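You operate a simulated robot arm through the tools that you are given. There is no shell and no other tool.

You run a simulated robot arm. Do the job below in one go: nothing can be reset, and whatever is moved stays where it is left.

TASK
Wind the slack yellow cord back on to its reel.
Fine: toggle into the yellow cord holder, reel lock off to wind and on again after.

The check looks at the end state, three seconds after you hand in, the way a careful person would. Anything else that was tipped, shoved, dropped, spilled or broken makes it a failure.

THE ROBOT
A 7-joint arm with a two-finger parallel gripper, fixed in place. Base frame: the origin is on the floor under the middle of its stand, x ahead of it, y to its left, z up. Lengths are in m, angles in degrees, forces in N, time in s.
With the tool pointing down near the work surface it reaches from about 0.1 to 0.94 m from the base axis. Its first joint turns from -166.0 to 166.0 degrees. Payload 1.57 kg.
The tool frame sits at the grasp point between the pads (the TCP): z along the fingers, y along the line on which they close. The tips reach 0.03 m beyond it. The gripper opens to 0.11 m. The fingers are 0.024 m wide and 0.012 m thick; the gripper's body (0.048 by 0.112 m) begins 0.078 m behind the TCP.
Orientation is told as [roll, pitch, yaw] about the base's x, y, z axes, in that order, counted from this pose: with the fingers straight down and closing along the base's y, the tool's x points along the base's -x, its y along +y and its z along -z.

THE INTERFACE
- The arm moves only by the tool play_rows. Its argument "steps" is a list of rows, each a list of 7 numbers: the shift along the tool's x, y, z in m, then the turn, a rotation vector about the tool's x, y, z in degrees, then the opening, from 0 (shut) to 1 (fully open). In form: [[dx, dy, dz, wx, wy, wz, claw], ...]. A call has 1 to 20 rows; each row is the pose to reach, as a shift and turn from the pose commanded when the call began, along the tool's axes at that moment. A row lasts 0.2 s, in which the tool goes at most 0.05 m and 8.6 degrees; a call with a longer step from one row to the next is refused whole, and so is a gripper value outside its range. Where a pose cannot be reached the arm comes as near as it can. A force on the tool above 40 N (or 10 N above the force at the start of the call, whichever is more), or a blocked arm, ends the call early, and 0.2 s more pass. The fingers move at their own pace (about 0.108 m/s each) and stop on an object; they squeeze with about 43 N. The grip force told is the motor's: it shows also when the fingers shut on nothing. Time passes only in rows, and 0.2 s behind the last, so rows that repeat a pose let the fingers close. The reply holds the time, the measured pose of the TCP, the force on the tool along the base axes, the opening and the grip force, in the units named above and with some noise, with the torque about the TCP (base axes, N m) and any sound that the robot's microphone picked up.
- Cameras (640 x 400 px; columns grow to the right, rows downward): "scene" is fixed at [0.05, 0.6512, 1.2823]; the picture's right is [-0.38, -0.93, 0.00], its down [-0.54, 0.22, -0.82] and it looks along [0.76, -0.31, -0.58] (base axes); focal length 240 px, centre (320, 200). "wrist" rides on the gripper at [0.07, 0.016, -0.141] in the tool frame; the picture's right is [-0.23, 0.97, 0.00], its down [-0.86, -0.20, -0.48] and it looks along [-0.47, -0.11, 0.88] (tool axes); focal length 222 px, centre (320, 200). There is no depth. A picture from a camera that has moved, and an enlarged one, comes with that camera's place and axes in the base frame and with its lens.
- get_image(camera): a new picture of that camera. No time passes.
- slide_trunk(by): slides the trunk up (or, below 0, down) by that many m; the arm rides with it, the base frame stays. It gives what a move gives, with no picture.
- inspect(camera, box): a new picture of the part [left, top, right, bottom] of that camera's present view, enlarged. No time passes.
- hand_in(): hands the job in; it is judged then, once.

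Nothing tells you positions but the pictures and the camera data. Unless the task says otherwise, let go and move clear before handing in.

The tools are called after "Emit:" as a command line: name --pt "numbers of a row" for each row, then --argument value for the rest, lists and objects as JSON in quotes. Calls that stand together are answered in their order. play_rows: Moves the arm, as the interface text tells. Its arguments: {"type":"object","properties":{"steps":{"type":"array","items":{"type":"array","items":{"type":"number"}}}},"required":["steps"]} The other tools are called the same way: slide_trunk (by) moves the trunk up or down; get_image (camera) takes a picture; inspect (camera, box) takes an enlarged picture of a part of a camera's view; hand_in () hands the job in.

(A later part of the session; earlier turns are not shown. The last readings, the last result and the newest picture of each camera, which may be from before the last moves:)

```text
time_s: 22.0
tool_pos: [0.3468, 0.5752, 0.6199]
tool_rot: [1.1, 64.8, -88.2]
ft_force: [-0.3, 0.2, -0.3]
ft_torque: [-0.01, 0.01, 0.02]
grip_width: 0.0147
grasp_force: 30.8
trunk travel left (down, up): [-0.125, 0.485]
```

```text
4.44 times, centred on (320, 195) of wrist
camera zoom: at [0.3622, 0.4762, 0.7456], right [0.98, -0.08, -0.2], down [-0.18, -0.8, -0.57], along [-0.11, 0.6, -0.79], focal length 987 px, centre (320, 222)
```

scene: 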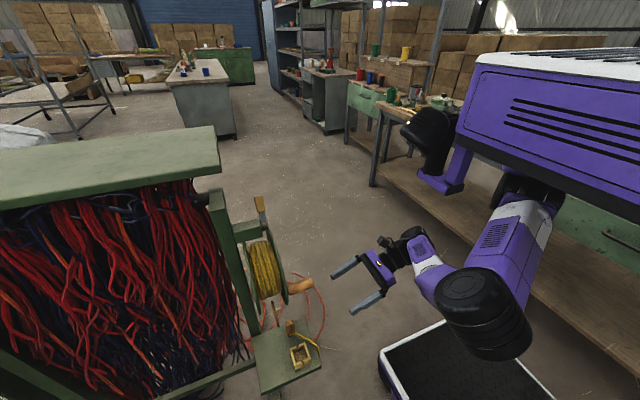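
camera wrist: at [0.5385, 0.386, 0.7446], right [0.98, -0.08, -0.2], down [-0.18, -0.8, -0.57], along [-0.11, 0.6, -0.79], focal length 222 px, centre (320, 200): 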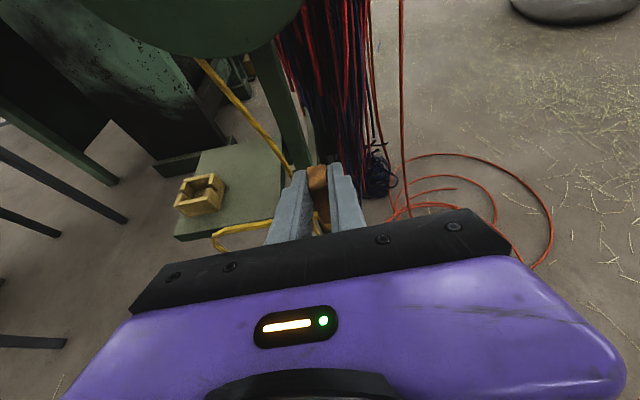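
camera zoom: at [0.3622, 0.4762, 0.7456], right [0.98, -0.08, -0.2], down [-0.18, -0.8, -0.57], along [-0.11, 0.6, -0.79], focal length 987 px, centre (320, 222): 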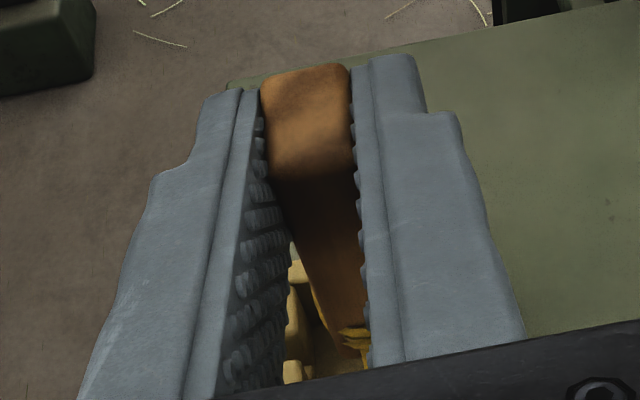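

Both cameras agree the toggle is within about 3 mm of the holder centre. I'll correct x by -2.5 mm and lower it slowly part of the way.

Emit:
play_rows --pt "0 -0.0027 0 0 0 0 0" --pt "-0.0045 -0.0027 0.0021 0 0 0 0" --pt "-0.009 -0.0027 0.0042 0 0 0 0" --pt "-0.0136 -0.0027 0.0064 0 0 0 0" --pt "-0.0181 -0.0027 0.0085 0 0 0 0" --pt "-0.0181 -0.0027 0.0085 0 0 0 0"

Emit:
inspect --camera "scene" --box '[280, 320, 340, 380]'

Emit:
inspect --camera "wrist" --box '[290, 150, 350, 240]'

```text
time_s: 23.4
tool_pos: [0.342, 0.5757, 0.5997]
tool_rot: [1.1, 65.0, -88.2]
ft_force: [0.0, -0.4, 0.5]
ft_torque: [0.0, 0.01, 0.01]
grip_width: 0.0145
grasp_force: 30.6
trunk travel left (down, up): [-0.125, 0.485]
```

```text
6.67 times, centred on (310, 350) of scene
camera zoom: at [0.05, 0.6512, 1.2823], right [-0.38, -0.93, 0.0], down [-0.54, 0.22, -0.82], along [0.76, -0.31, -0.58], focal length 1598 px, centre (387, -800)
```

zoom: 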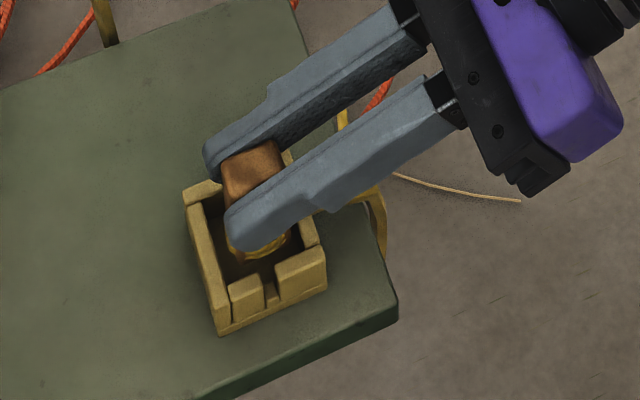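

```text
4.44 times, centred on (320, 195) of wrist
camera zoom: at [0.3579, 0.4764, 0.7244], right [0.98, -0.08, -0.2], down [-0.18, -0.8, -0.57], along [-0.11, 0.6, -0.79], focal length 987 px, centre (320, 222)
```

zoom: 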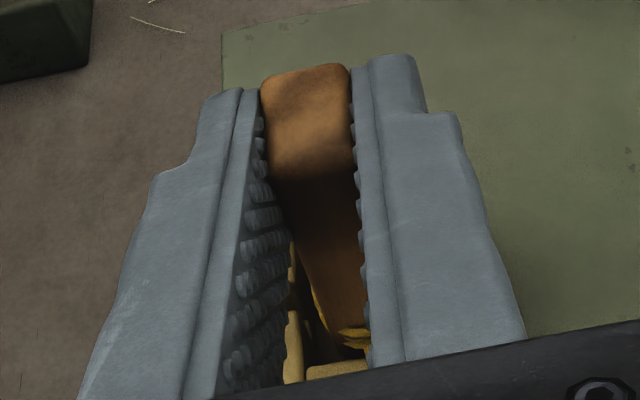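

The toggle's lower end is inside the rim with no contact force. I'll lower it another 12 mm.

Emit:
play_rows --pt "-0.0036 0.001 0.0017 0 0 0 0" --pt "-0.0072 0.001 0.0034 0 0 0 0" --pt "-0.0109 0.001 0.0051 0 0 0 0" --pt "-0.0109 0.001 0.0051 0 0 0 0"

Emit:
inspect --camera "scene" --box '[280, 320, 340, 380]'

```text
time_s: 24.4
tool_pos: [0.3425, 0.5765, 0.587]
tool_rot: [1.1, 64.9, -88.2]
ft_force: [0.7, -0.5, -0.5]
ft_torque: [0.0, 0.03, 0.0]
grip_width: 0.0148
grasp_force: 30.6
trunk travel left (down, up): [-0.125, 0.485]
```

```text
6.67 times, centred on (310, 350) of scene
camera zoom: at [0.05, 0.6512, 1.2823], right [-0.38, -0.93, 0.0], down [-0.54, 0.22, -0.82], along [0.76, -0.31, -0.58], focal length 1598 px, centre (387, -800)
```

zoom: 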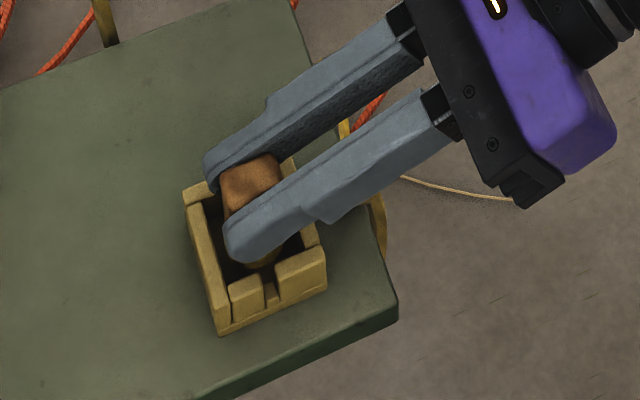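

Emit:
play_rows --pt "-0.0014 0 0.0006 0 0 0 0" --pt "-0.0027 0 0.0013 0 0 0 0" --pt "-0.0027 0 0.0013 0 0 0 0"

```text
time_s: 25.2
tool_pos: [0.344, 0.5774, 0.5871]
tool_rot: [1.2, 65.2, -88.1]
ft_force: [0.1, -3.1, 15.8]
ft_torque: [-0.06, 0.02, -0.01]
grip_width: 0.0146
grasp_force: 30.4
trunk travel left (down, up): [-0.125, 0.485]
```

The toggle is seated on the holder floor, with a gentle 16 N push showing. I'll relieve the pressure, then open a little and look.

Emit:
play_rows --pt "0.0022 0 -0.001 0 0 0 0" --pt "0.0022 0 -0.001 0 0 0 0.18" --pt "0.0022 0 -0.001 0 0 0 0.25" --pt "0.0022 0 -0.001 0 0 0 0.32" --pt "0.0022 0 -0.001 0 0 0 0.32"

Emit:
inspect --camera "scene" --box '[280, 320, 340, 380]'

Emit:
inspect --camera "wrist" --box '[260, 130, 380, 240]'

```text
time_s: 26.4
tool_pos: [0.3438, 0.5767, 0.5858]
tool_rot: [1.1, 64.9, -88.2]
ft_force: [0.5, -0.2, -0.6]
ft_torque: [0.01, -0.02, 0.02]
grip_width: 0.0353
grasp_force: 0.0
trunk travel left (down, up): [-0.125, 0.485]
```

```text
6.67 times, centred on (310, 350) of scene
camera zoom: at [0.05, 0.6512, 1.2823], right [-0.38, -0.93, 0.0], down [-0.54, 0.22, -0.82], along [0.76, -0.31, -0.58], focal length 1598 px, centre (387, -800)
```

zoom: 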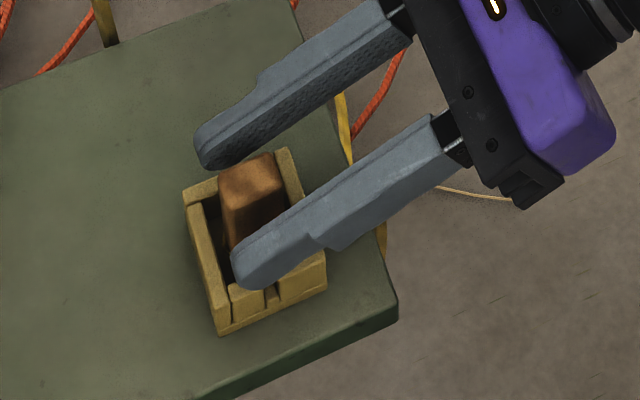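

```text
3.64 times, centred on (320, 185) of wrist
camera zoom: at [0.3596, 0.4775, 0.7111], right [0.98, -0.08, -0.2], down [-0.18, -0.8, -0.57], along [-0.11, 0.6, -0.79], focal length 808 px, centre (320, 254)
```

zoom: 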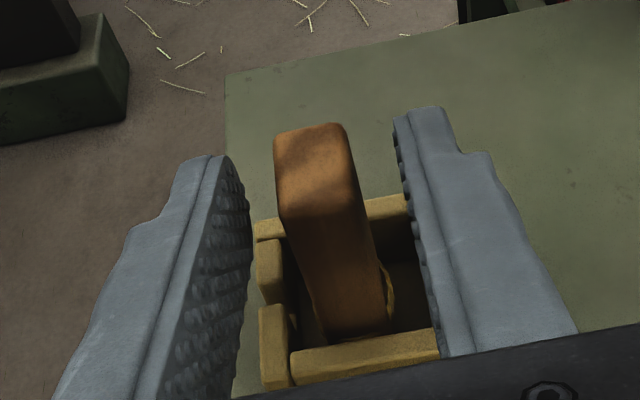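

The toggle stands upright inside the holder, released. I'll back straight out along the tool axis.

Emit:
play_rows --pt "0 0 -0.02 0 0 0 0.32" --pt "0 0 -0.045 0 0 0 0.32" --pt "0 0 -0.07 0 0 0 0.32" --pt "0 0 -0.1 0 0 0 0.32" --pt "0 0 -0.13 0 0 0 0.32" --pt "0 0 -0.15 0 0 0 0.32"

Emit:
get_image --camera "wrist"

Emit:
inspect --camera "scene" --box '[250, 240, 370, 390]'

Emit:
inspect --camera "wrist" --box '[240, 60, 420, 240]'

```text
time_s: 27.8
tool_pos: [0.3438, 0.4402, 0.6499]
tool_rot: [1.1, 64.9, -88.1]
ft_force: [0.9, -0.1, -0.1]
ft_torque: [0.0, 0.01, 0.02]
grip_width: 0.0352
grasp_force: 0.1
trunk travel left (down, up): [-0.125, 0.485]
```

```text
taken
camera wrist: at [0.3601, 0.3412, 0.7746], right [0.98, -0.08, -0.2], down [-0.18, -0.8, -0.57], along [-0.11, 0.6, -0.79], focal length 222 px, centre (320, 200)
```

wrist: 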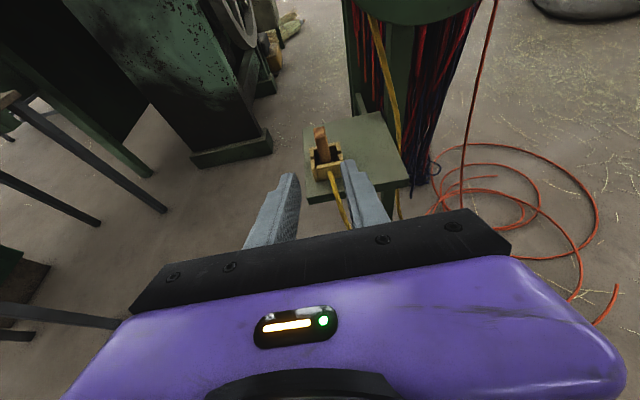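

```text
2.67 times, centred on (310, 315) of scene
camera zoom: at [0.05, 0.6512, 1.2823], right [-0.38, -0.93, 0.0], down [-0.54, 0.22, -0.82], along [0.76, -0.31, -0.58], focal length 639 px, centre (347, -107)
```

zoom: 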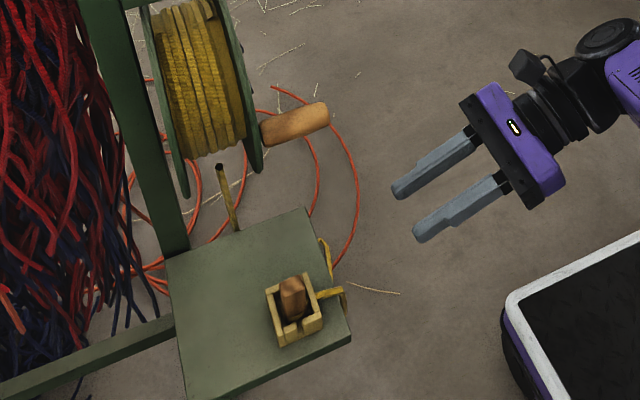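

```text
2.22 times, centred on (330, 150) of wrist
camera zoom: at [0.3601, 0.3412, 0.7746], right [0.98, -0.08, -0.2], down [-0.18, -0.8, -0.57], along [-0.11, 0.6, -0.79], focal length 494 px, centre (298, 311)
```

zoom: 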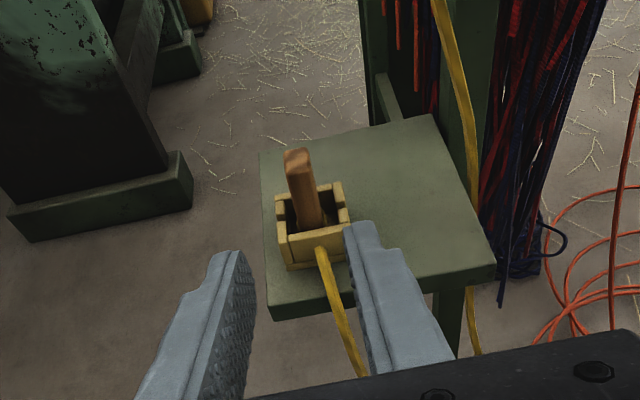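

The toggle stands in the holder. Next is the lock lever at the top, so I'll raise the trunk 0.3 m to bring the arm level with it.

Emit:
slide_trunk --by 0.3

Emit:
get_image --camera "wrist"

Emit:
get_image --camera "scene"

```text
time_s: 30.8
tool_pos: [0.3446, 0.4403, 0.9486]
tool_rot: [1.1, 64.9, -88.2]
ft_force: [0.5, 0.2, -0.3]
ft_torque: [0.02, 0.02, -0.01]
grip_width: 0.0352
grasp_force: 0.1
trunk travel left (down, up): [-0.425, 0.185]
```

```text
taken
camera wrist: at [0.3602, 0.3414, 1.0744], right [0.98, -0.08, -0.2], down [-0.18, -0.8, -0.57], along [-0.11, 0.6, -0.79], focal length 222 px, centre (320, 200)
```

wrist: 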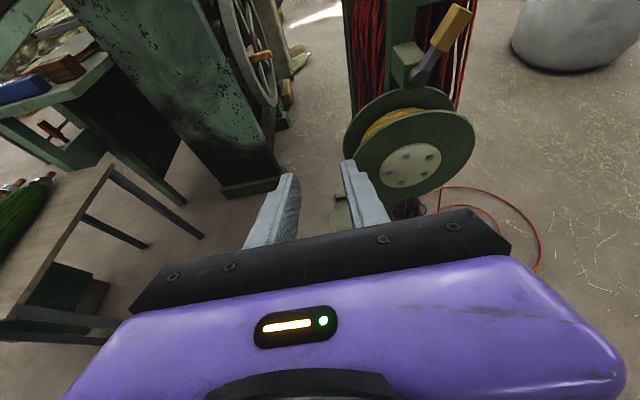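

```text
taken
```

scene: 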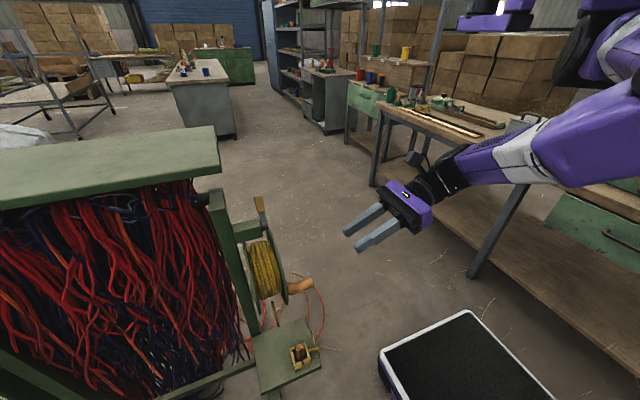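

Emit:
inspect --camera "wrist" --box '[330, 0, 500, 110]'

Emit:
inspect --camera "scene" --box '[200, 180, 340, 310]'

Emit:
inspect --camera "wrist" --box '[320, 60, 500, 220]'

```text
3.64 times, centred on (415, 55) of wrist
camera zoom: at [0.3602, 0.3414, 1.0744], right [0.98, -0.08, -0.2], down [-0.18, -0.8, -0.57], along [-0.11, 0.6, -0.79], focal length 808 px, centre (-26, 727)
```

zoom: 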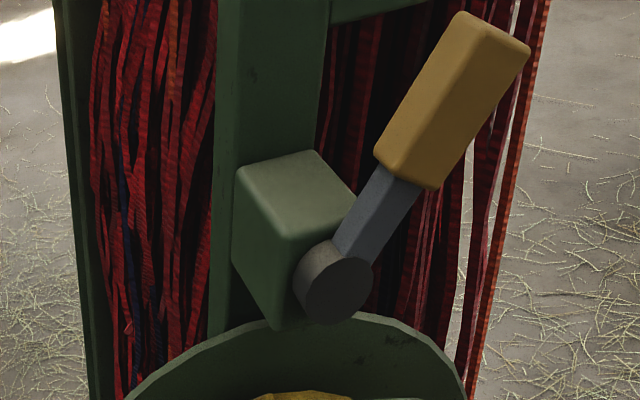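

```text
3.08 times, centred on (270, 245) of scene
camera zoom: at [0.05, 0.6512, 1.2823], right [-0.38, -0.93, 0.0], down [-0.54, 0.22, -0.82], along [0.76, -0.31, -0.58], focal length 738 px, centre (474, 62)
```

zoom: 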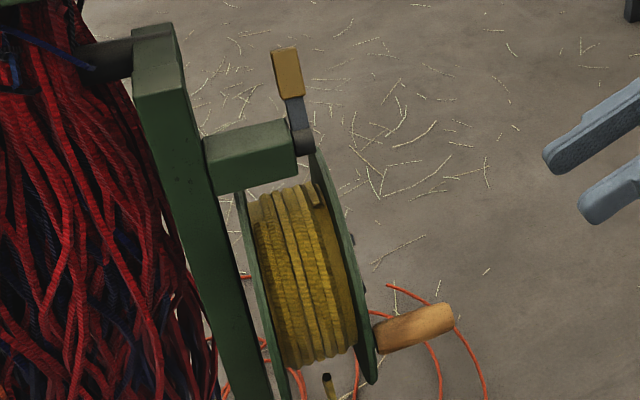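

```text
2.50 times, centred on (410, 140) of wrist
camera zoom: at [0.3602, 0.3414, 1.0744], right [0.98, -0.08, -0.2], down [-0.18, -0.8, -0.57], along [-0.11, 0.6, -0.79], focal length 555 px, centre (95, 350)
```

zoom: 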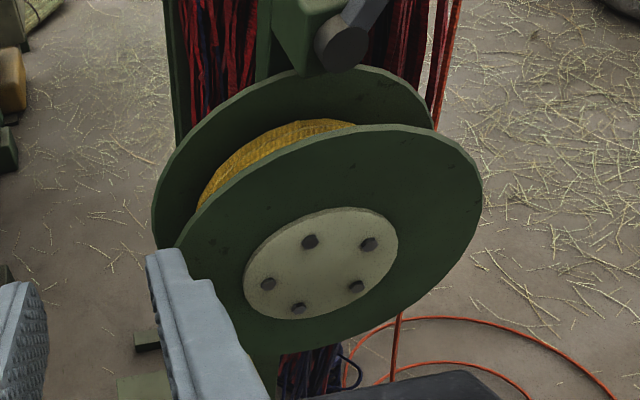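

The lever pivots at about (0.478, 0.614, 0.918) and its knob is at about (0.50, 0.613, 0.966), tilted about 26° towards +x. I'll position the open fingers in front of the knob, ready to straddle it.

Emit:
play_rows --pt "0.012 0.03 -0.006 0 0 0 0.5" --pt "0.024 0.06 -0.012 0 0 0 0.6" --pt "0.036 0.09 -0.019 0 0 0 0.6" --pt "0.049 0.125 -0.025 0 0 0 0.6" --pt "0.0612 0.156 -0.0314 0 0 0 0.6" --pt "0.0612 0.156 -0.0314 0 0 0 0.6"

Emit:
get_image --camera "wrist"

Emit:
inspect --camera "scene" --box '[200, 150, 400, 300]'

```text
time_s: 32.2
tool_pos: [0.4985, 0.4377, 1.0208]
tool_rot: [1.2, 64.9, -88.2]
ft_force: [0.7, 0.3, -0.3]
ft_torque: [-0.03, -0.01, 0.01]
grip_width: 0.0656
grasp_force: 0.0
trunk travel left (down, up): [-0.425, 0.185]
```

```text
taken
camera wrist: at [0.5158, 0.3386, 1.1454], right [0.98, -0.08, -0.2], down [-0.18, -0.8, -0.57], along [-0.11, 0.6, -0.79], focal length 222 px, centre (320, 200)
```

wrist: 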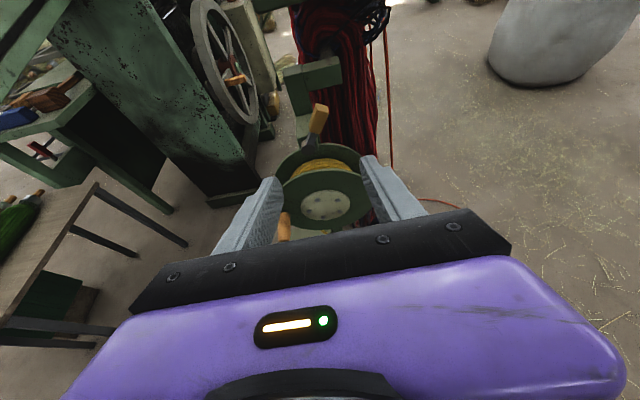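

```text
2.67 times, centred on (300, 225) of scene
camera zoom: at [0.05, 0.6512, 1.2823], right [-0.38, -0.93, 0.0], down [-0.54, 0.22, -0.82], along [0.76, -0.31, -0.58], focal length 639 px, centre (373, 133)
```

zoom: 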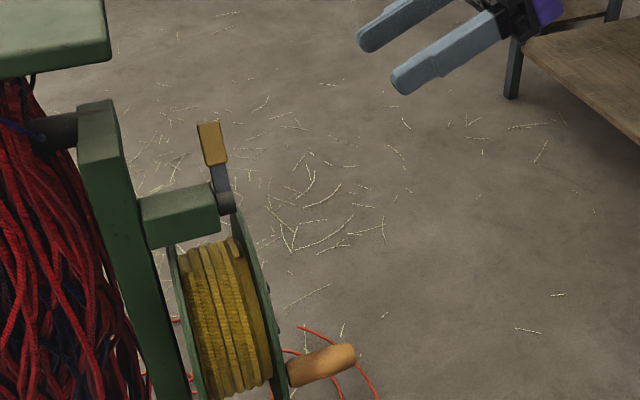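

The knob checks out at x 0.501, z 0.97, between the open fingers. I'll advance to straddle it.

Emit:
play_rows --pt "0.006 0.001 0.032 0 0 0 0.6" --pt "0.012 0.002 0.065 0 0 0 0.6" --pt "0.018 0.003 0.097 0 0 0 0.6" --pt "0.024 0.0035 0.127 0 0 0 0.6" --pt "0.028 0.004 0.148 0 0 0 0.6" --pt "0.0307 0.0042 0.1623 0 0 0 0.6" --pt "0.0307 0.0042 0.1623 0 0 0 0.6"

Emit:
get_image --camera "wrist"

Emit:
inspect --camera "scene" --box '[200, 150, 400, 300]'

```text
time_s: 33.8
tool_pos: [0.5016, 0.6008, 0.9792]
tool_rot: [1.1, 65.0, -88.2]
ft_force: [-0.2, -0.4, 0.6]
ft_torque: [0.02, -0.02, -0.04]
grip_width: 0.0659
grasp_force: 0.2
trunk travel left (down, up): [-0.425, 0.185]
```

```text
taken
camera wrist: at [0.5183, 0.5012, 1.1032], right [0.98, -0.08, -0.2], down [-0.18, -0.8, -0.57], along [-0.11, 0.6, -0.79], focal length 222 px, centre (320, 200)
```

wrist: 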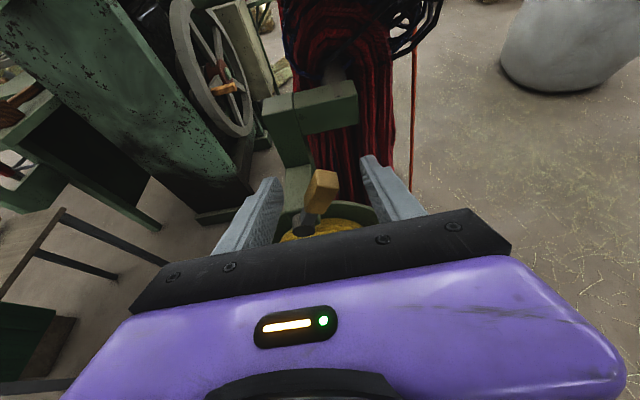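

```text
2.67 times, centred on (300, 225) of scene
camera zoom: at [0.05, 0.6512, 1.2823], right [-0.38, -0.93, 0.0], down [-0.54, 0.22, -0.82], along [0.76, -0.31, -0.58], focal length 639 px, centre (373, 133)
```

zoom: 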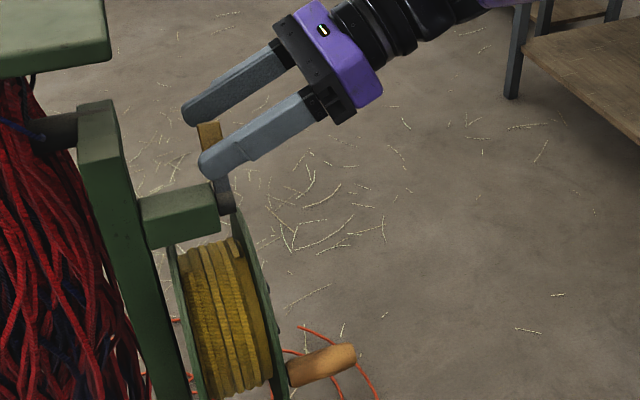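

The knob is between the fingers. I'll push it gently towards -x with the right-hand finger and watch the force and any sound.

Emit:
play_rows --pt "0 -0.01 0 0 0 0 0.6" --pt "0 -0.018 0 0 0 0 0.6" --pt "0 -0.024 0 0 0 0 0.6" --pt "0 -0.03 0 0 0 0 0.6" --pt "0 -0.036 0 0 0 0 0.6" --pt "0 -0.036 0 0 0 0 0.6"

Emit:
get_image --camera "wrist"

```text
time_s: 35.2
tool_pos: [0.4653, 0.6003, 0.9791]
tool_rot: [0.9, 65.0, -88.3]
ft_force: [0.4, 0.3, -0.2]
ft_torque: [0.0, 0.01, -0.02]
grip_width: 0.0668
grasp_force: 0.2
trunk travel left (down, up): [-0.425, 0.185]
```

```text
taken
camera wrist: at [0.482, 0.5012, 1.1033], right [0.98, -0.08, -0.2], down [-0.18, -0.8, -0.57], along [-0.11, 0.6, -0.8], focal length 222 px, centre (320, 200)
```

wrist: 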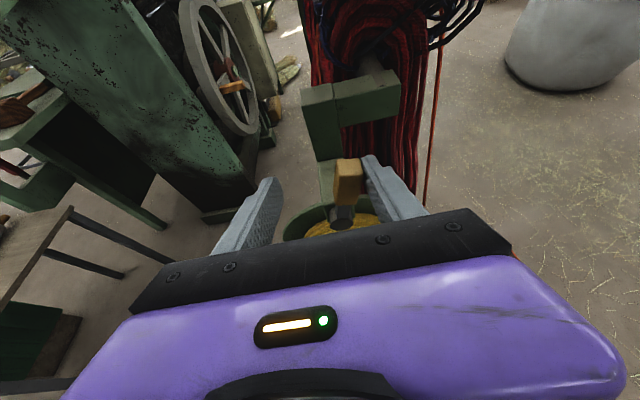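

The lever moves freely and is now nearly upright. I'll keep pushing towards -x.

Emit:
play_rows --pt "0 -0.007 0 0 0 0 0.6" --pt "0 -0.014 0 0 0 0 0.6" --pt "0 -0.021 0 0 0 0 0.6" --pt "0 -0.028 0 0 0 0 0.6" --pt "0 -0.034 0 0 0 0 0.6" --pt "0 -0.034 0 0 0 0 0.6"

Emit:
get_image --camera "wrist"

Emit:
inspect --camera "scene" --box '[200, 150, 400, 300]'

```text
time_s: 36.6
tool_pos: [0.4308, 0.5993, 0.9793]
tool_rot: [1.1, 64.9, -88.2]
ft_force: [1.3, 0.6, 1.1]
ft_torque: [0.01, -0.01, -0.02]
grip_width: 0.0665
grasp_force: 0.1
trunk travel left (down, up): [-0.425, 0.185]
```

```text
taken
camera wrist: at [0.4479, 0.5004, 1.103], right [0.98, -0.08, -0.2], down [-0.18, -0.8, -0.57], along [-0.11, 0.6, -0.79], focal length 222 px, centre (320, 200)
```

wrist: 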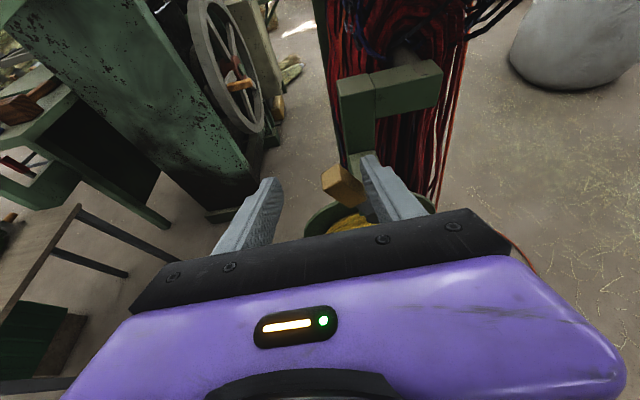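

```text
2.67 times, centred on (300, 225) of scene
camera zoom: at [0.05, 0.6512, 1.2823], right [-0.38, -0.93, 0.0], down [-0.54, 0.22, -0.82], along [0.76, -0.31, -0.58], focal length 639 px, centre (373, 133)
```

zoom: 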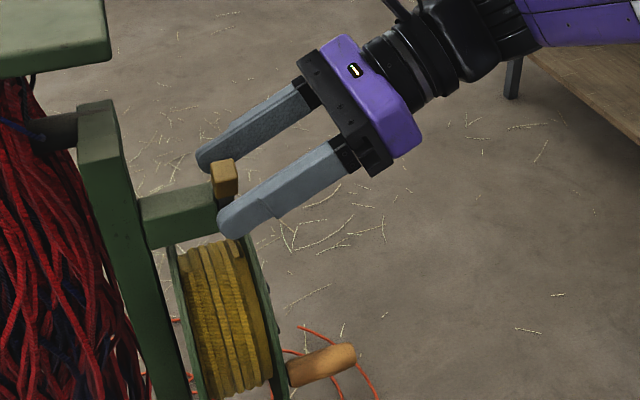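

Emit:
play_rows --pt "0 -0.006 0 0 0 0 0.6" --pt "0 -0.012 0 0 0 0 0.6" --pt "0 -0.018 0 0 0 0 0.6" --pt "0 -0.018 0 0 0 0 0.6"

Emit:
get_image --camera "wrist"

Emit:
inspect --camera "scene" --box '[220, 160, 340, 250]'

```text
time_s: 37.6
tool_pos: [0.4183, 0.5985, 0.9793]
tool_rot: [1.6, 64.9, -88.2]
ft_force: [26.7, -0.9, 12.8]
ft_torque: [0.06, -1.19, -0.75]
grip_width: 0.0898
grasp_force: 13.9
trunk travel left (down, up): [-0.425, 0.185]
```

```text
taken
camera wrist: at [0.4331, 0.4988, 1.1043], right [0.98, -0.09, -0.19], down [-0.19, -0.8, -0.58], along [-0.1, 0.6, -0.79], focal length 222 px, centre (320, 200)
```

wrist: 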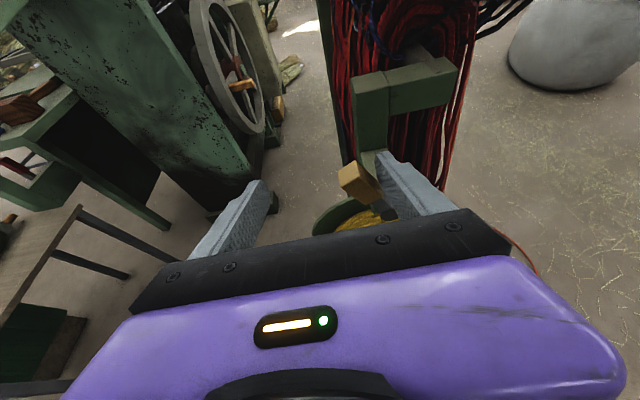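

```text
4.44 times, centred on (280, 205) of scene
camera zoom: at [0.05, 0.6512, 1.2823], right [-0.38, -0.93, 0.0], down [-0.54, 0.22, -0.82], along [0.76, -0.31, -0.58], focal length 1065 px, centre (498, 178)
```

zoom: 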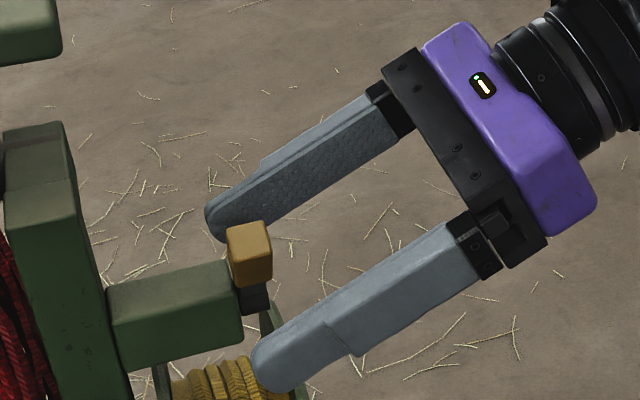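

The lever has reached its stop on the -x side, showing 27 N as I push. I'll ease off and back away to see whether it stays there.

Emit:
play_rows --pt "0 0.008 0 0 0 0 0.6" --pt "0 0.02 0 0 0 0 0.6" --pt "0 0.02 -0.03 0 0 0 0.6" --pt "0 0.02 -0.07 0 0 0 0.6" --pt "0 0.02 -0.11 0 0 0 0.6" --pt "0 0.02 -0.15 0 0 0 0.6"

Emit:
get_image --camera "wrist"

Emit:
inspect --camera "scene" --box '[200, 160, 360, 310]'

```text
time_s: 39.0
tool_pos: [0.4326, 0.4621, 1.0436]
tool_rot: [1.0, 65.0, -88.1]
ft_force: [-0.3, 0.1, 0.1]
ft_torque: [0.02, 0.01, 0.01]
grip_width: 0.0662
grasp_force: 0.0
trunk travel left (down, up): [-0.425, 0.185]
```

```text
taken
camera wrist: at [0.4496, 0.3641, 1.1676], right [0.98, -0.08, -0.2], down [-0.18, -0.8, -0.57], along [-0.11, 0.6, -0.79], focal length 222 px, centre (320, 200)
```

wrist: 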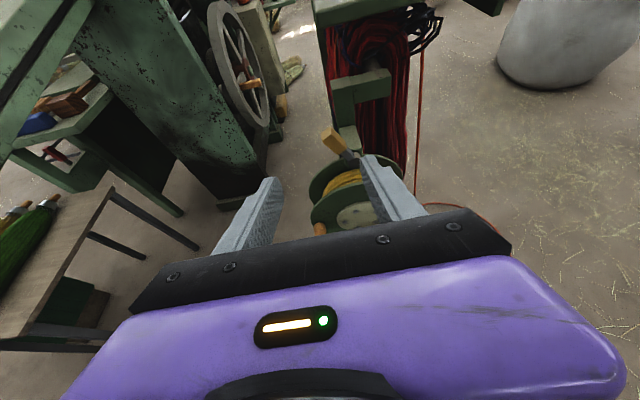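

```text
2.67 times, centred on (280, 235) of scene
camera zoom: at [0.05, 0.6512, 1.2823], right [-0.38, -0.93, 0.0], down [-0.54, 0.22, -0.82], along [0.76, -0.31, -0.58], focal length 639 px, centre (427, 107)
```

zoom: 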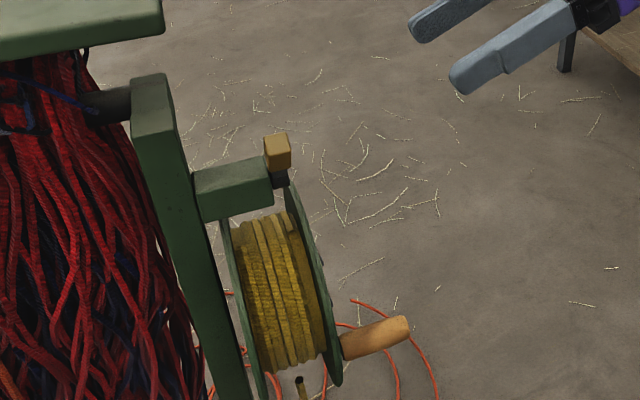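

The lever stays over on the -x side. Next is the crank, so I'll lower the trunk a little to reel height for an accurate view of the hub and handle.

Emit:
slide_trunk --by -0.15

Emit:
play_rows --pt "-0.005 0 -0.02 0 4.2 0 0.3" --pt "-0.01 0 -0.04 0 8.4 0 0.1" --pt "-0.02 0 -0.06 0 12.6 0 0" --pt "-0.03 0 -0.08 0 16.8 0 0" --pt "-0.04 0 -0.095 0 21 0 0" --pt "-0.045 0 -0.105 0 25 0 0" --pt "-0.045 0 -0.105 0 25 0 0"

Emit:
get_image --camera "wrist"

Emit:
get_image --camera "scene"

```text
time_s: 40.8
tool_pos: [0.4339, 0.4636, 0.8941]
tool_rot: [1.0, 64.9, -88.3]
ft_force: [-0.1, 0.4, -0.6]
ft_torque: [0.0, 0.0, -0.03]
grip_width: 0.066
grasp_force: 0.0
trunk travel left (down, up): [-0.275, 0.335]
```

```text
time_s: 41.9
tool_pos: [0.3949, 0.4587, 0.9187]
tool_rot: [1.6, 81.3, -77.9]
ft_force: [-0.2, 1.2, 0.3]
ft_torque: [-0.01, 0.02, 0.0]
grip_width: 0.0
grasp_force: 21.1
out of reach, approached as far as the arm can: row 1, 2, 3, 4, 5
trunk travel left (down, up): [-0.275, 0.335]
stopped in row 5: the arm was blocked; the commanded pose is now the measured one
```

```text
taken
camera wrist: at [0.4345, 0.3341, 1.0099], right [0.96, 0.15, -0.22], down [-0.08, -0.63, -0.77], along [-0.25, 0.76, -0.59], focal length 222 px, centre (320, 200)
```

wrist: 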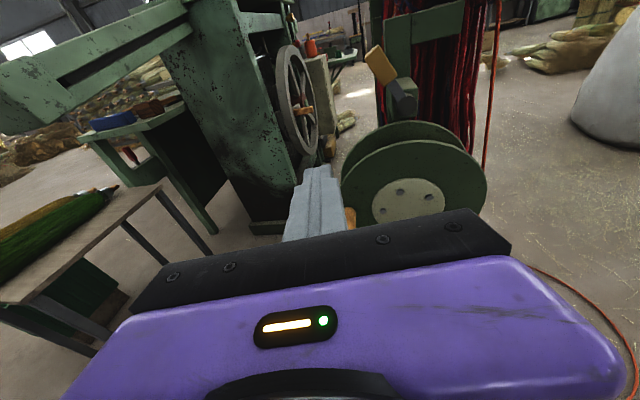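

```text
taken
```

scene: 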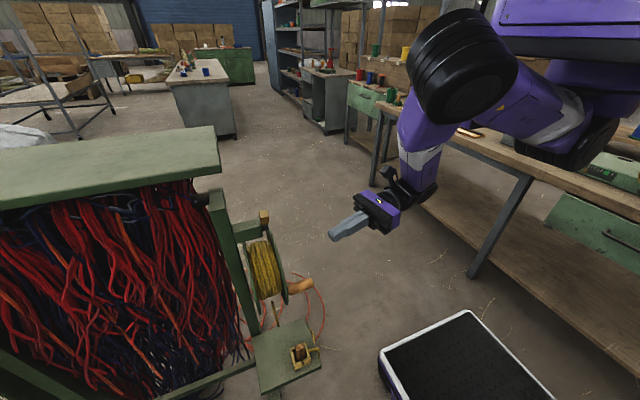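

The arm was blocked while pulling back with a level tool, with no real force. I'll use this view to measure the hub and handle first.

Emit:
inspect --camera "wrist" --box '[320, 100, 500, 240]'

Emit:
inspect --camera "scene" --box '[230, 200, 340, 380]'

```text
2.86 times, centred on (410, 170) of wrist
camera zoom: at [0.4345, 0.3341, 1.0099], right [0.96, 0.15, -0.22], down [-0.08, -0.63, -0.77], along [-0.25, 0.76, -0.59], focal length 635 px, centre (63, 286)
```

zoom: 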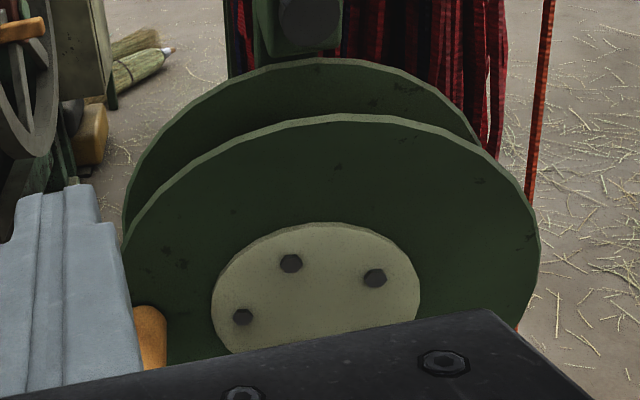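

```text
2.22 times, centred on (285, 290) of scene
camera zoom: at [0.05, 0.6512, 1.2823], right [-0.38, -0.93, 0.0], down [-0.54, 0.22, -0.82], along [0.76, -0.31, -0.58], focal length 533 px, centre (398, 0)
```

zoom: 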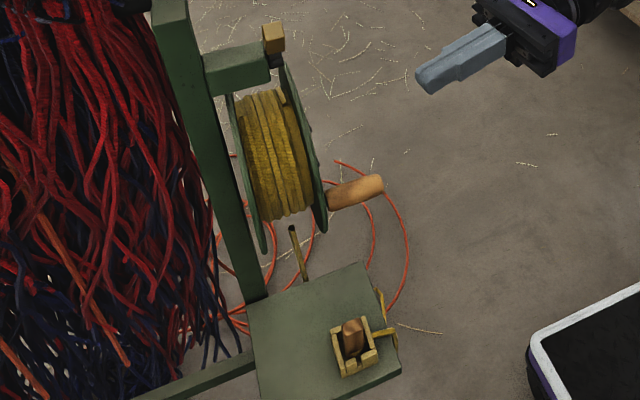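

I take the hub as about (0.4755, 0.782) in x-z, with the handle 0.0855 m from it at about (0.390, 0.778) and some 29 mm thick. I'll bring the shut fingers to just below and in front of the handle, to push it round like a peg.

Emit:
play_rows --pt "-0.035 -0.006 0.008 -2.1 -0.3 0.4 0" --pt "-0.07 -0.012 0.015 -4.2 -0.5 0.7 0" --pt "-0.105 -0.018 0.023 -6.3 -0.8 1.1 0" --pt "-0.14 -0.024 0.031 -8.4 -1.1 1.5 0" --pt "-0.1751 -0.0292 0.0383 -10.4 -1.35 1.83 0" --pt "-0.1751 -0.0292 0.0383 -10.4 -1.35 1.83 0"

Emit:
get_image --camera "wrist"

Emit:
get_image --camera "scene"

```text
time_s: 43.3
tool_pos: [0.3671, 0.4648, 0.739]
tool_rot: [0.5, 80.1, -89.5]
ft_force: [0.6, -0.7, -0.1]
ft_torque: [-0.02, 0.0, -0.03]
grip_width: 0.0
grasp_force: 21.3
out of reach, approached as far as the arm can: row 1, 2
trunk travel left (down, up): [-0.275, 0.335]
```

```text
taken
camera wrist: at [0.3831, 0.3375, 0.8342], right [0.97, -0.04, -0.22], down [-0.2, -0.62, -0.76], along [-0.11, 0.78, -0.61], focal length 222 px, centre (320, 200)
```

wrist: 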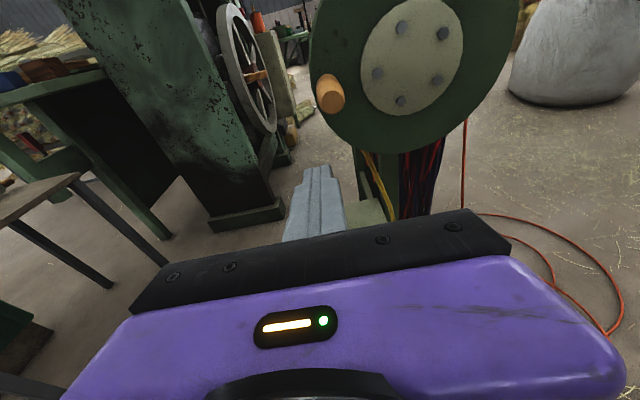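

```text
taken
```

scene: 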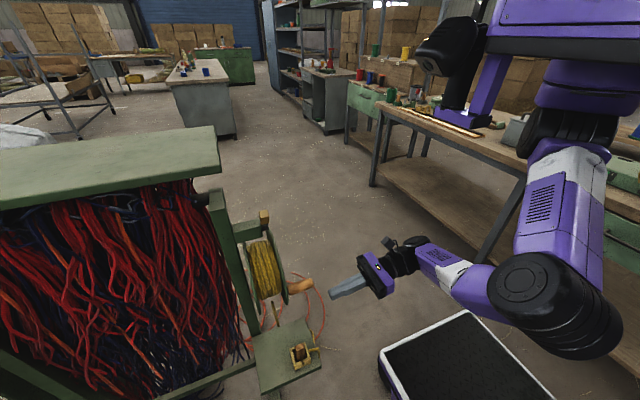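

Emit:
inspect --camera "wrist" --box '[270, 0, 530, 230]'

```text
1.74 times, centred on (400, 115) of wrist
camera zoom: at [0.3831, 0.3375, 0.8342], right [0.97, -0.04, -0.22], down [-0.2, -0.62, -0.76], along [-0.11, 0.78, -0.61], focal length 386 px, centre (181, 348)
```

zoom: 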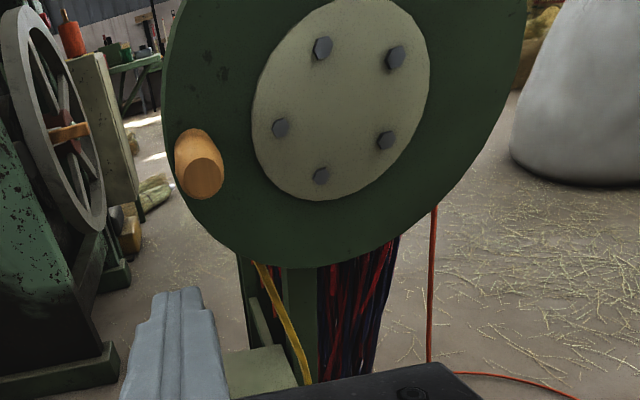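

The measurements now agree: hub centre (0.475, 0.780), handle at (0.389, 0.779), and the cord leaves the drum on its -x side. So the handle must go up and over, clockwise seen from the front. I'll slide the shut fingers in under the handle.

Emit:
play_rows --pt "0.001 0.015 0.01 0 0 0 0" --pt "0.002 0.031 0.02 0 0 0 0" --pt "0.004 0.031 0.04 0 0 0 0" --pt "0.006 0.031 0.06 0 0 0 0" --pt "0.0078 0.031 0.0798 0 0 0 0" --pt "0.0078 0.031 0.0798 0 0 0 0"

Emit:
get_image --camera "wrist"

Emit:
inspect --camera "scene" --box '[230, 220, 390, 370]'

```text
time_s: 44.7
tool_pos: [0.3979, 0.5454, 0.7351]
tool_rot: [0.8, 80.1, -89.2]
ft_force: [0.2, -0.2, 0.3]
ft_torque: [0.01, -0.03, 0.02]
grip_width: 0.0001
grasp_force: 21.5
trunk travel left (down, up): [-0.275, 0.335]
```

```text
taken
camera wrist: at [0.4129, 0.4174, 0.829], right [0.97, -0.04, -0.22], down [-0.2, -0.62, -0.76], along [-0.11, 0.78, -0.61], focal length 222 px, centre (320, 200)
```

wrist: 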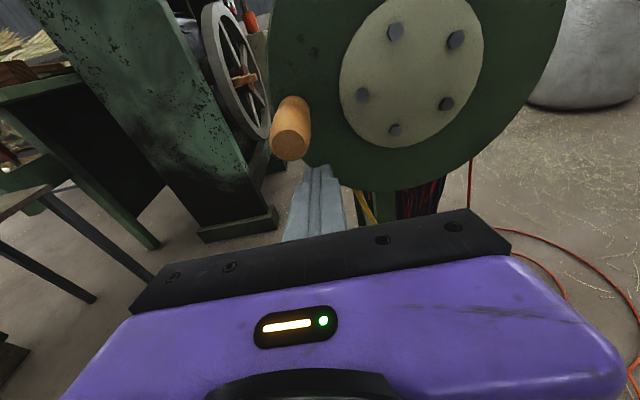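

```text
2.67 times, centred on (310, 295) of scene
camera zoom: at [0.05, 0.6512, 1.2823], right [-0.38, -0.93, 0.0], down [-0.54, 0.22, -0.82], along [0.76, -0.31, -0.58], focal length 639 px, centre (347, -53)
```

zoom: 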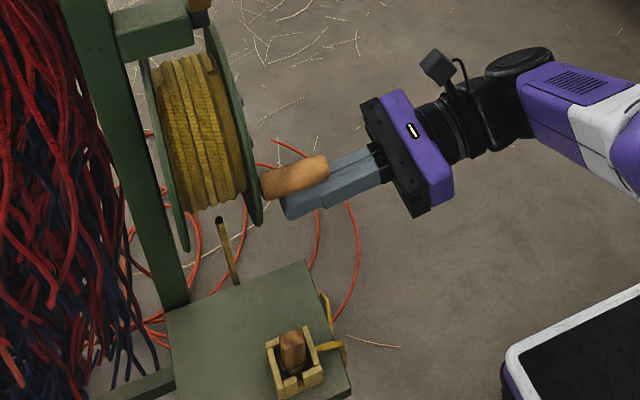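

The fingers are under the handle. I'll push up gently to test whether the reel turns.

Emit:
play_rows --pt "0.0099 -0.001 -0.0017 0 0 0 0" --pt "0.0158 -0.0018 -0.0028 0 0 0 0" --pt "0.0217 -0.0025 -0.0038 0 0 0 0" --pt "0.0276 -0.003 -0.0048 0 0 0 0" --pt "0.0335 -0.0032 -0.0059 0 0 0 0" --pt "0.0335 -0.0032 -0.0059 0 0 0 0"

Emit:
get_image --camera "wrist"

Emit:
inspect --camera "scene" --box '[230, 220, 390, 370]'

```text
time_s: 46.1
tool_pos: [0.3949, 0.5448, 0.7674]
tool_rot: [0.8, 80.0, -89.2]
ft_force: [0.1, -0.1, -1.5]
ft_torque: [0.02, -0.03, 0.0]
grip_width: 0.0
grasp_force: 21.5
trunk travel left (down, up): [-0.275, 0.335]
```

```text
taken
camera wrist: at [0.4099, 0.4174, 0.8625], right [0.97, -0.04, -0.22], down [-0.2, -0.62, -0.76], along [-0.11, 0.78, -0.61], focal length 222 px, centre (320, 200)
```

wrist: 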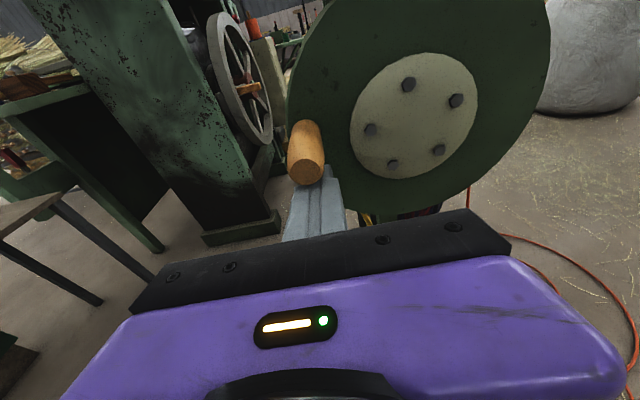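

```text
2.67 times, centred on (310, 295) of scene
camera zoom: at [0.05, 0.6512, 1.2823], right [-0.38, -0.93, 0.0], down [-0.54, 0.22, -0.82], along [0.76, -0.31, -0.58], focal length 639 px, centre (347, -53)
```

zoom: 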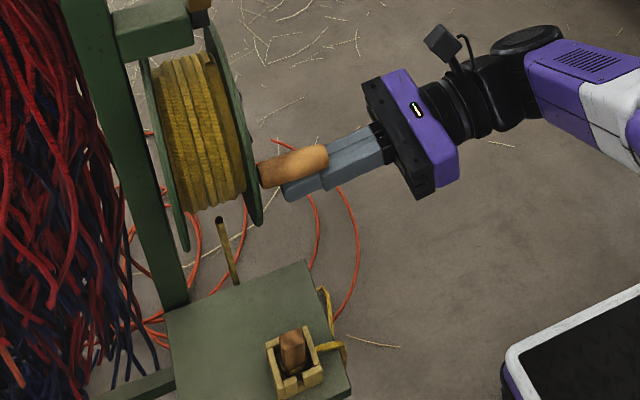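

The reel turns freely with almost no force, so the lock is off. I'll continue a quarter turn clockwise, then check the cord.

Emit:
play_rows --pt "0.0124 -0.0059 -0.0022 0 0 0 0" --pt "0.0271 -0.0045 -0.0048 0 0 0 0" --pt "0.0414 -0.0006 -0.0073 0 0 0 0" --pt "0.0547 0.0057 -0.0097 0 0 0 0" --pt "0.0668 0.0144 -0.0118 0 0 0 0" --pt "0.0772 0.025 -0.0136 0 0 0 0" --pt "0.0857 0.0373 -0.0151 0 0 0 0" --pt "0.0919 0.0509 -0.0162 0 0 0 0" --pt "0.0957 0.0654 -0.0169 0 0 0 0" --pt "0.0969 0.0803 -0.0171 0 0 0 0"

Emit:
get_image --camera "wrist"

Emit:
inspect --camera "scene" --box '[230, 200, 390, 380]'

```text
time_s: 48.3
tool_pos: [0.4743, 0.5456, 0.866]
tool_rot: [0.9, 80.1, -89.1]
ft_force: [-0.7, 0.0, -0.3]
ft_torque: [0.01, -0.01, 0.01]
grip_width: 0.0
grasp_force: 21.8
trunk travel left (down, up): [-0.275, 0.335]
```

```text
taken
camera wrist: at [0.4897, 0.4166, 0.96], right [0.97, -0.04, -0.22], down [-0.2, -0.62, -0.76], along [-0.11, 0.78, -0.61], focal length 222 px, centre (320, 200)
```

wrist: 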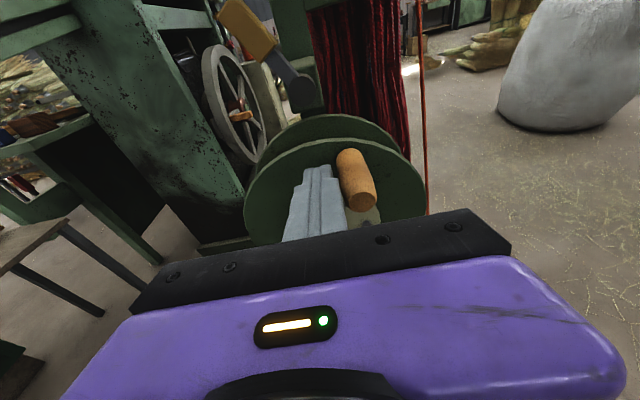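

```text
2.22 times, centred on (310, 290) of scene
camera zoom: at [0.05, 0.6512, 1.2823], right [-0.38, -0.93, 0.0], down [-0.54, 0.22, -0.82], along [0.76, -0.31, -0.58], focal length 533 px, centre (342, 0)
```

zoom: 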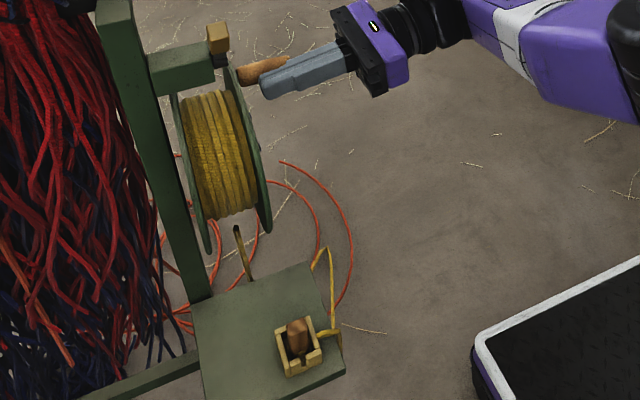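

The reel has turned roughly a third of a turn and the cord loop beside the plate has visibly changed. Before winding more I'll back out and look at the cord properly.

Emit:
play_rows --pt "-0.0052 0 -0.0295 0 0 0 0" --pt "-0.0104 0 -0.0591 0 0 0 0" --pt "-0.0156 0 -0.0886 0 0 0 0" --pt "-0.035 -0.025 -0.0856 0 -3 0 0" --pt "-0.055 -0.055 -0.0816 0 -6 0 0" --pt "-0.075 -0.085 -0.0776 0 -10 0 0" --pt "-0.095 -0.105 -0.0736 0 -15 0 0" --pt "-0.1 -0.115 -0.0736 0 -15 0 0"

Emit:
get_image --camera "wrist"

Emit:
get_image --camera "scene"

```text
time_s: 50.1
tool_pos: [0.3592, 0.454, 0.7784]
tool_rot: [0.3, 65.0, -89.7]
ft_force: [-0.8, 0.2, 0.5]
ft_torque: [0.01, -0.01, -0.02]
grip_width: 0.0
grasp_force: 21.2
trunk travel left (down, up): [-0.275, 0.335]
```

```text
taken
camera wrist: at [0.3748, 0.3549, 0.9035], right [0.97, -0.1, -0.2], down [-0.2, -0.8, -0.57], along [-0.11, 0.6, -0.79], focal length 222 px, centre (320, 200)
```

wrist: 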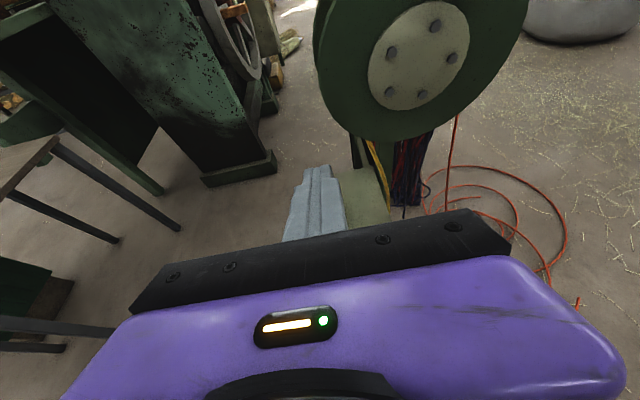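

```text
taken
```

scene: 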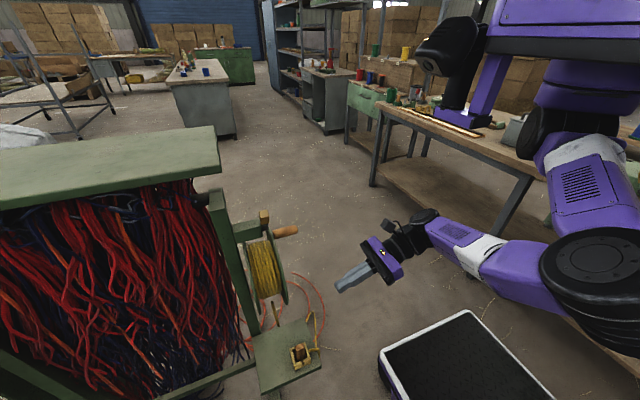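

The handle stays where I left it. I'll open the fingers to see the plate and cord between them.

Emit:
play_rows --pt "0 -0.02 0 0 0 0 0.5" --pt "0 -0.03 -0.01 0 0 0 1" --pt "0 -0.03 -0.01 0 0 0 1"

Emit:
inspect --camera "wrist" --box '[240, 100, 440, 240]'

Emit:
inspect --camera "scene" --box '[250, 280, 350, 400]'

```text
time_s: 50.9
tool_pos: [0.3284, 0.4458, 0.7838]
tool_rot: [0.3, 65.0, -89.7]
ft_force: [-0.4, -1.3, 0.0]
ft_torque: [0.02, 0.04, -0.02]
grip_width: 0.1099
grasp_force: 0.0
trunk travel left (down, up): [-0.275, 0.335]
```

```text
2.86 times, centred on (340, 170) of wrist
camera zoom: at [0.3447, 0.3462, 0.9085], right [0.97, -0.1, -0.2], down [-0.2, -0.79, -0.57], along [-0.11, 0.6, -0.79], focal length 635 px, centre (263, 286)
```

zoom: 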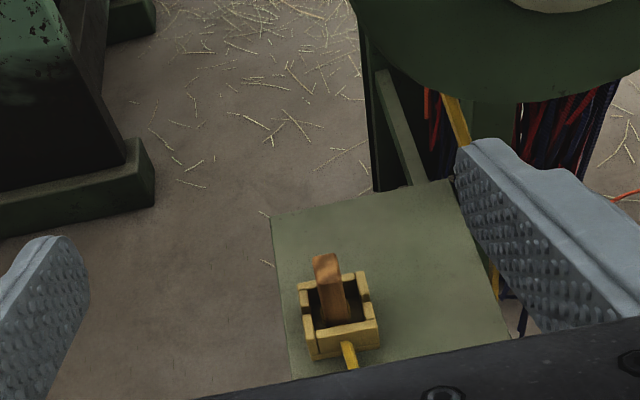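

```text
3.33 times, centred on (300, 340) of scene
camera zoom: at [0.05, 0.6512, 1.2823], right [-0.38, -0.93, 0.0], down [-0.54, 0.22, -0.82], along [0.76, -0.31, -0.58], focal length 799 px, centre (387, -267)
```

zoom: 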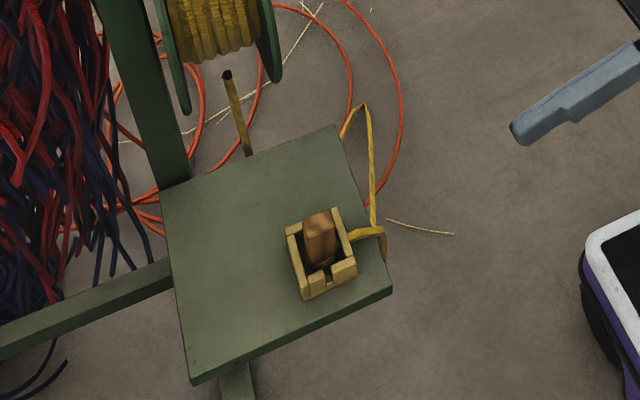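

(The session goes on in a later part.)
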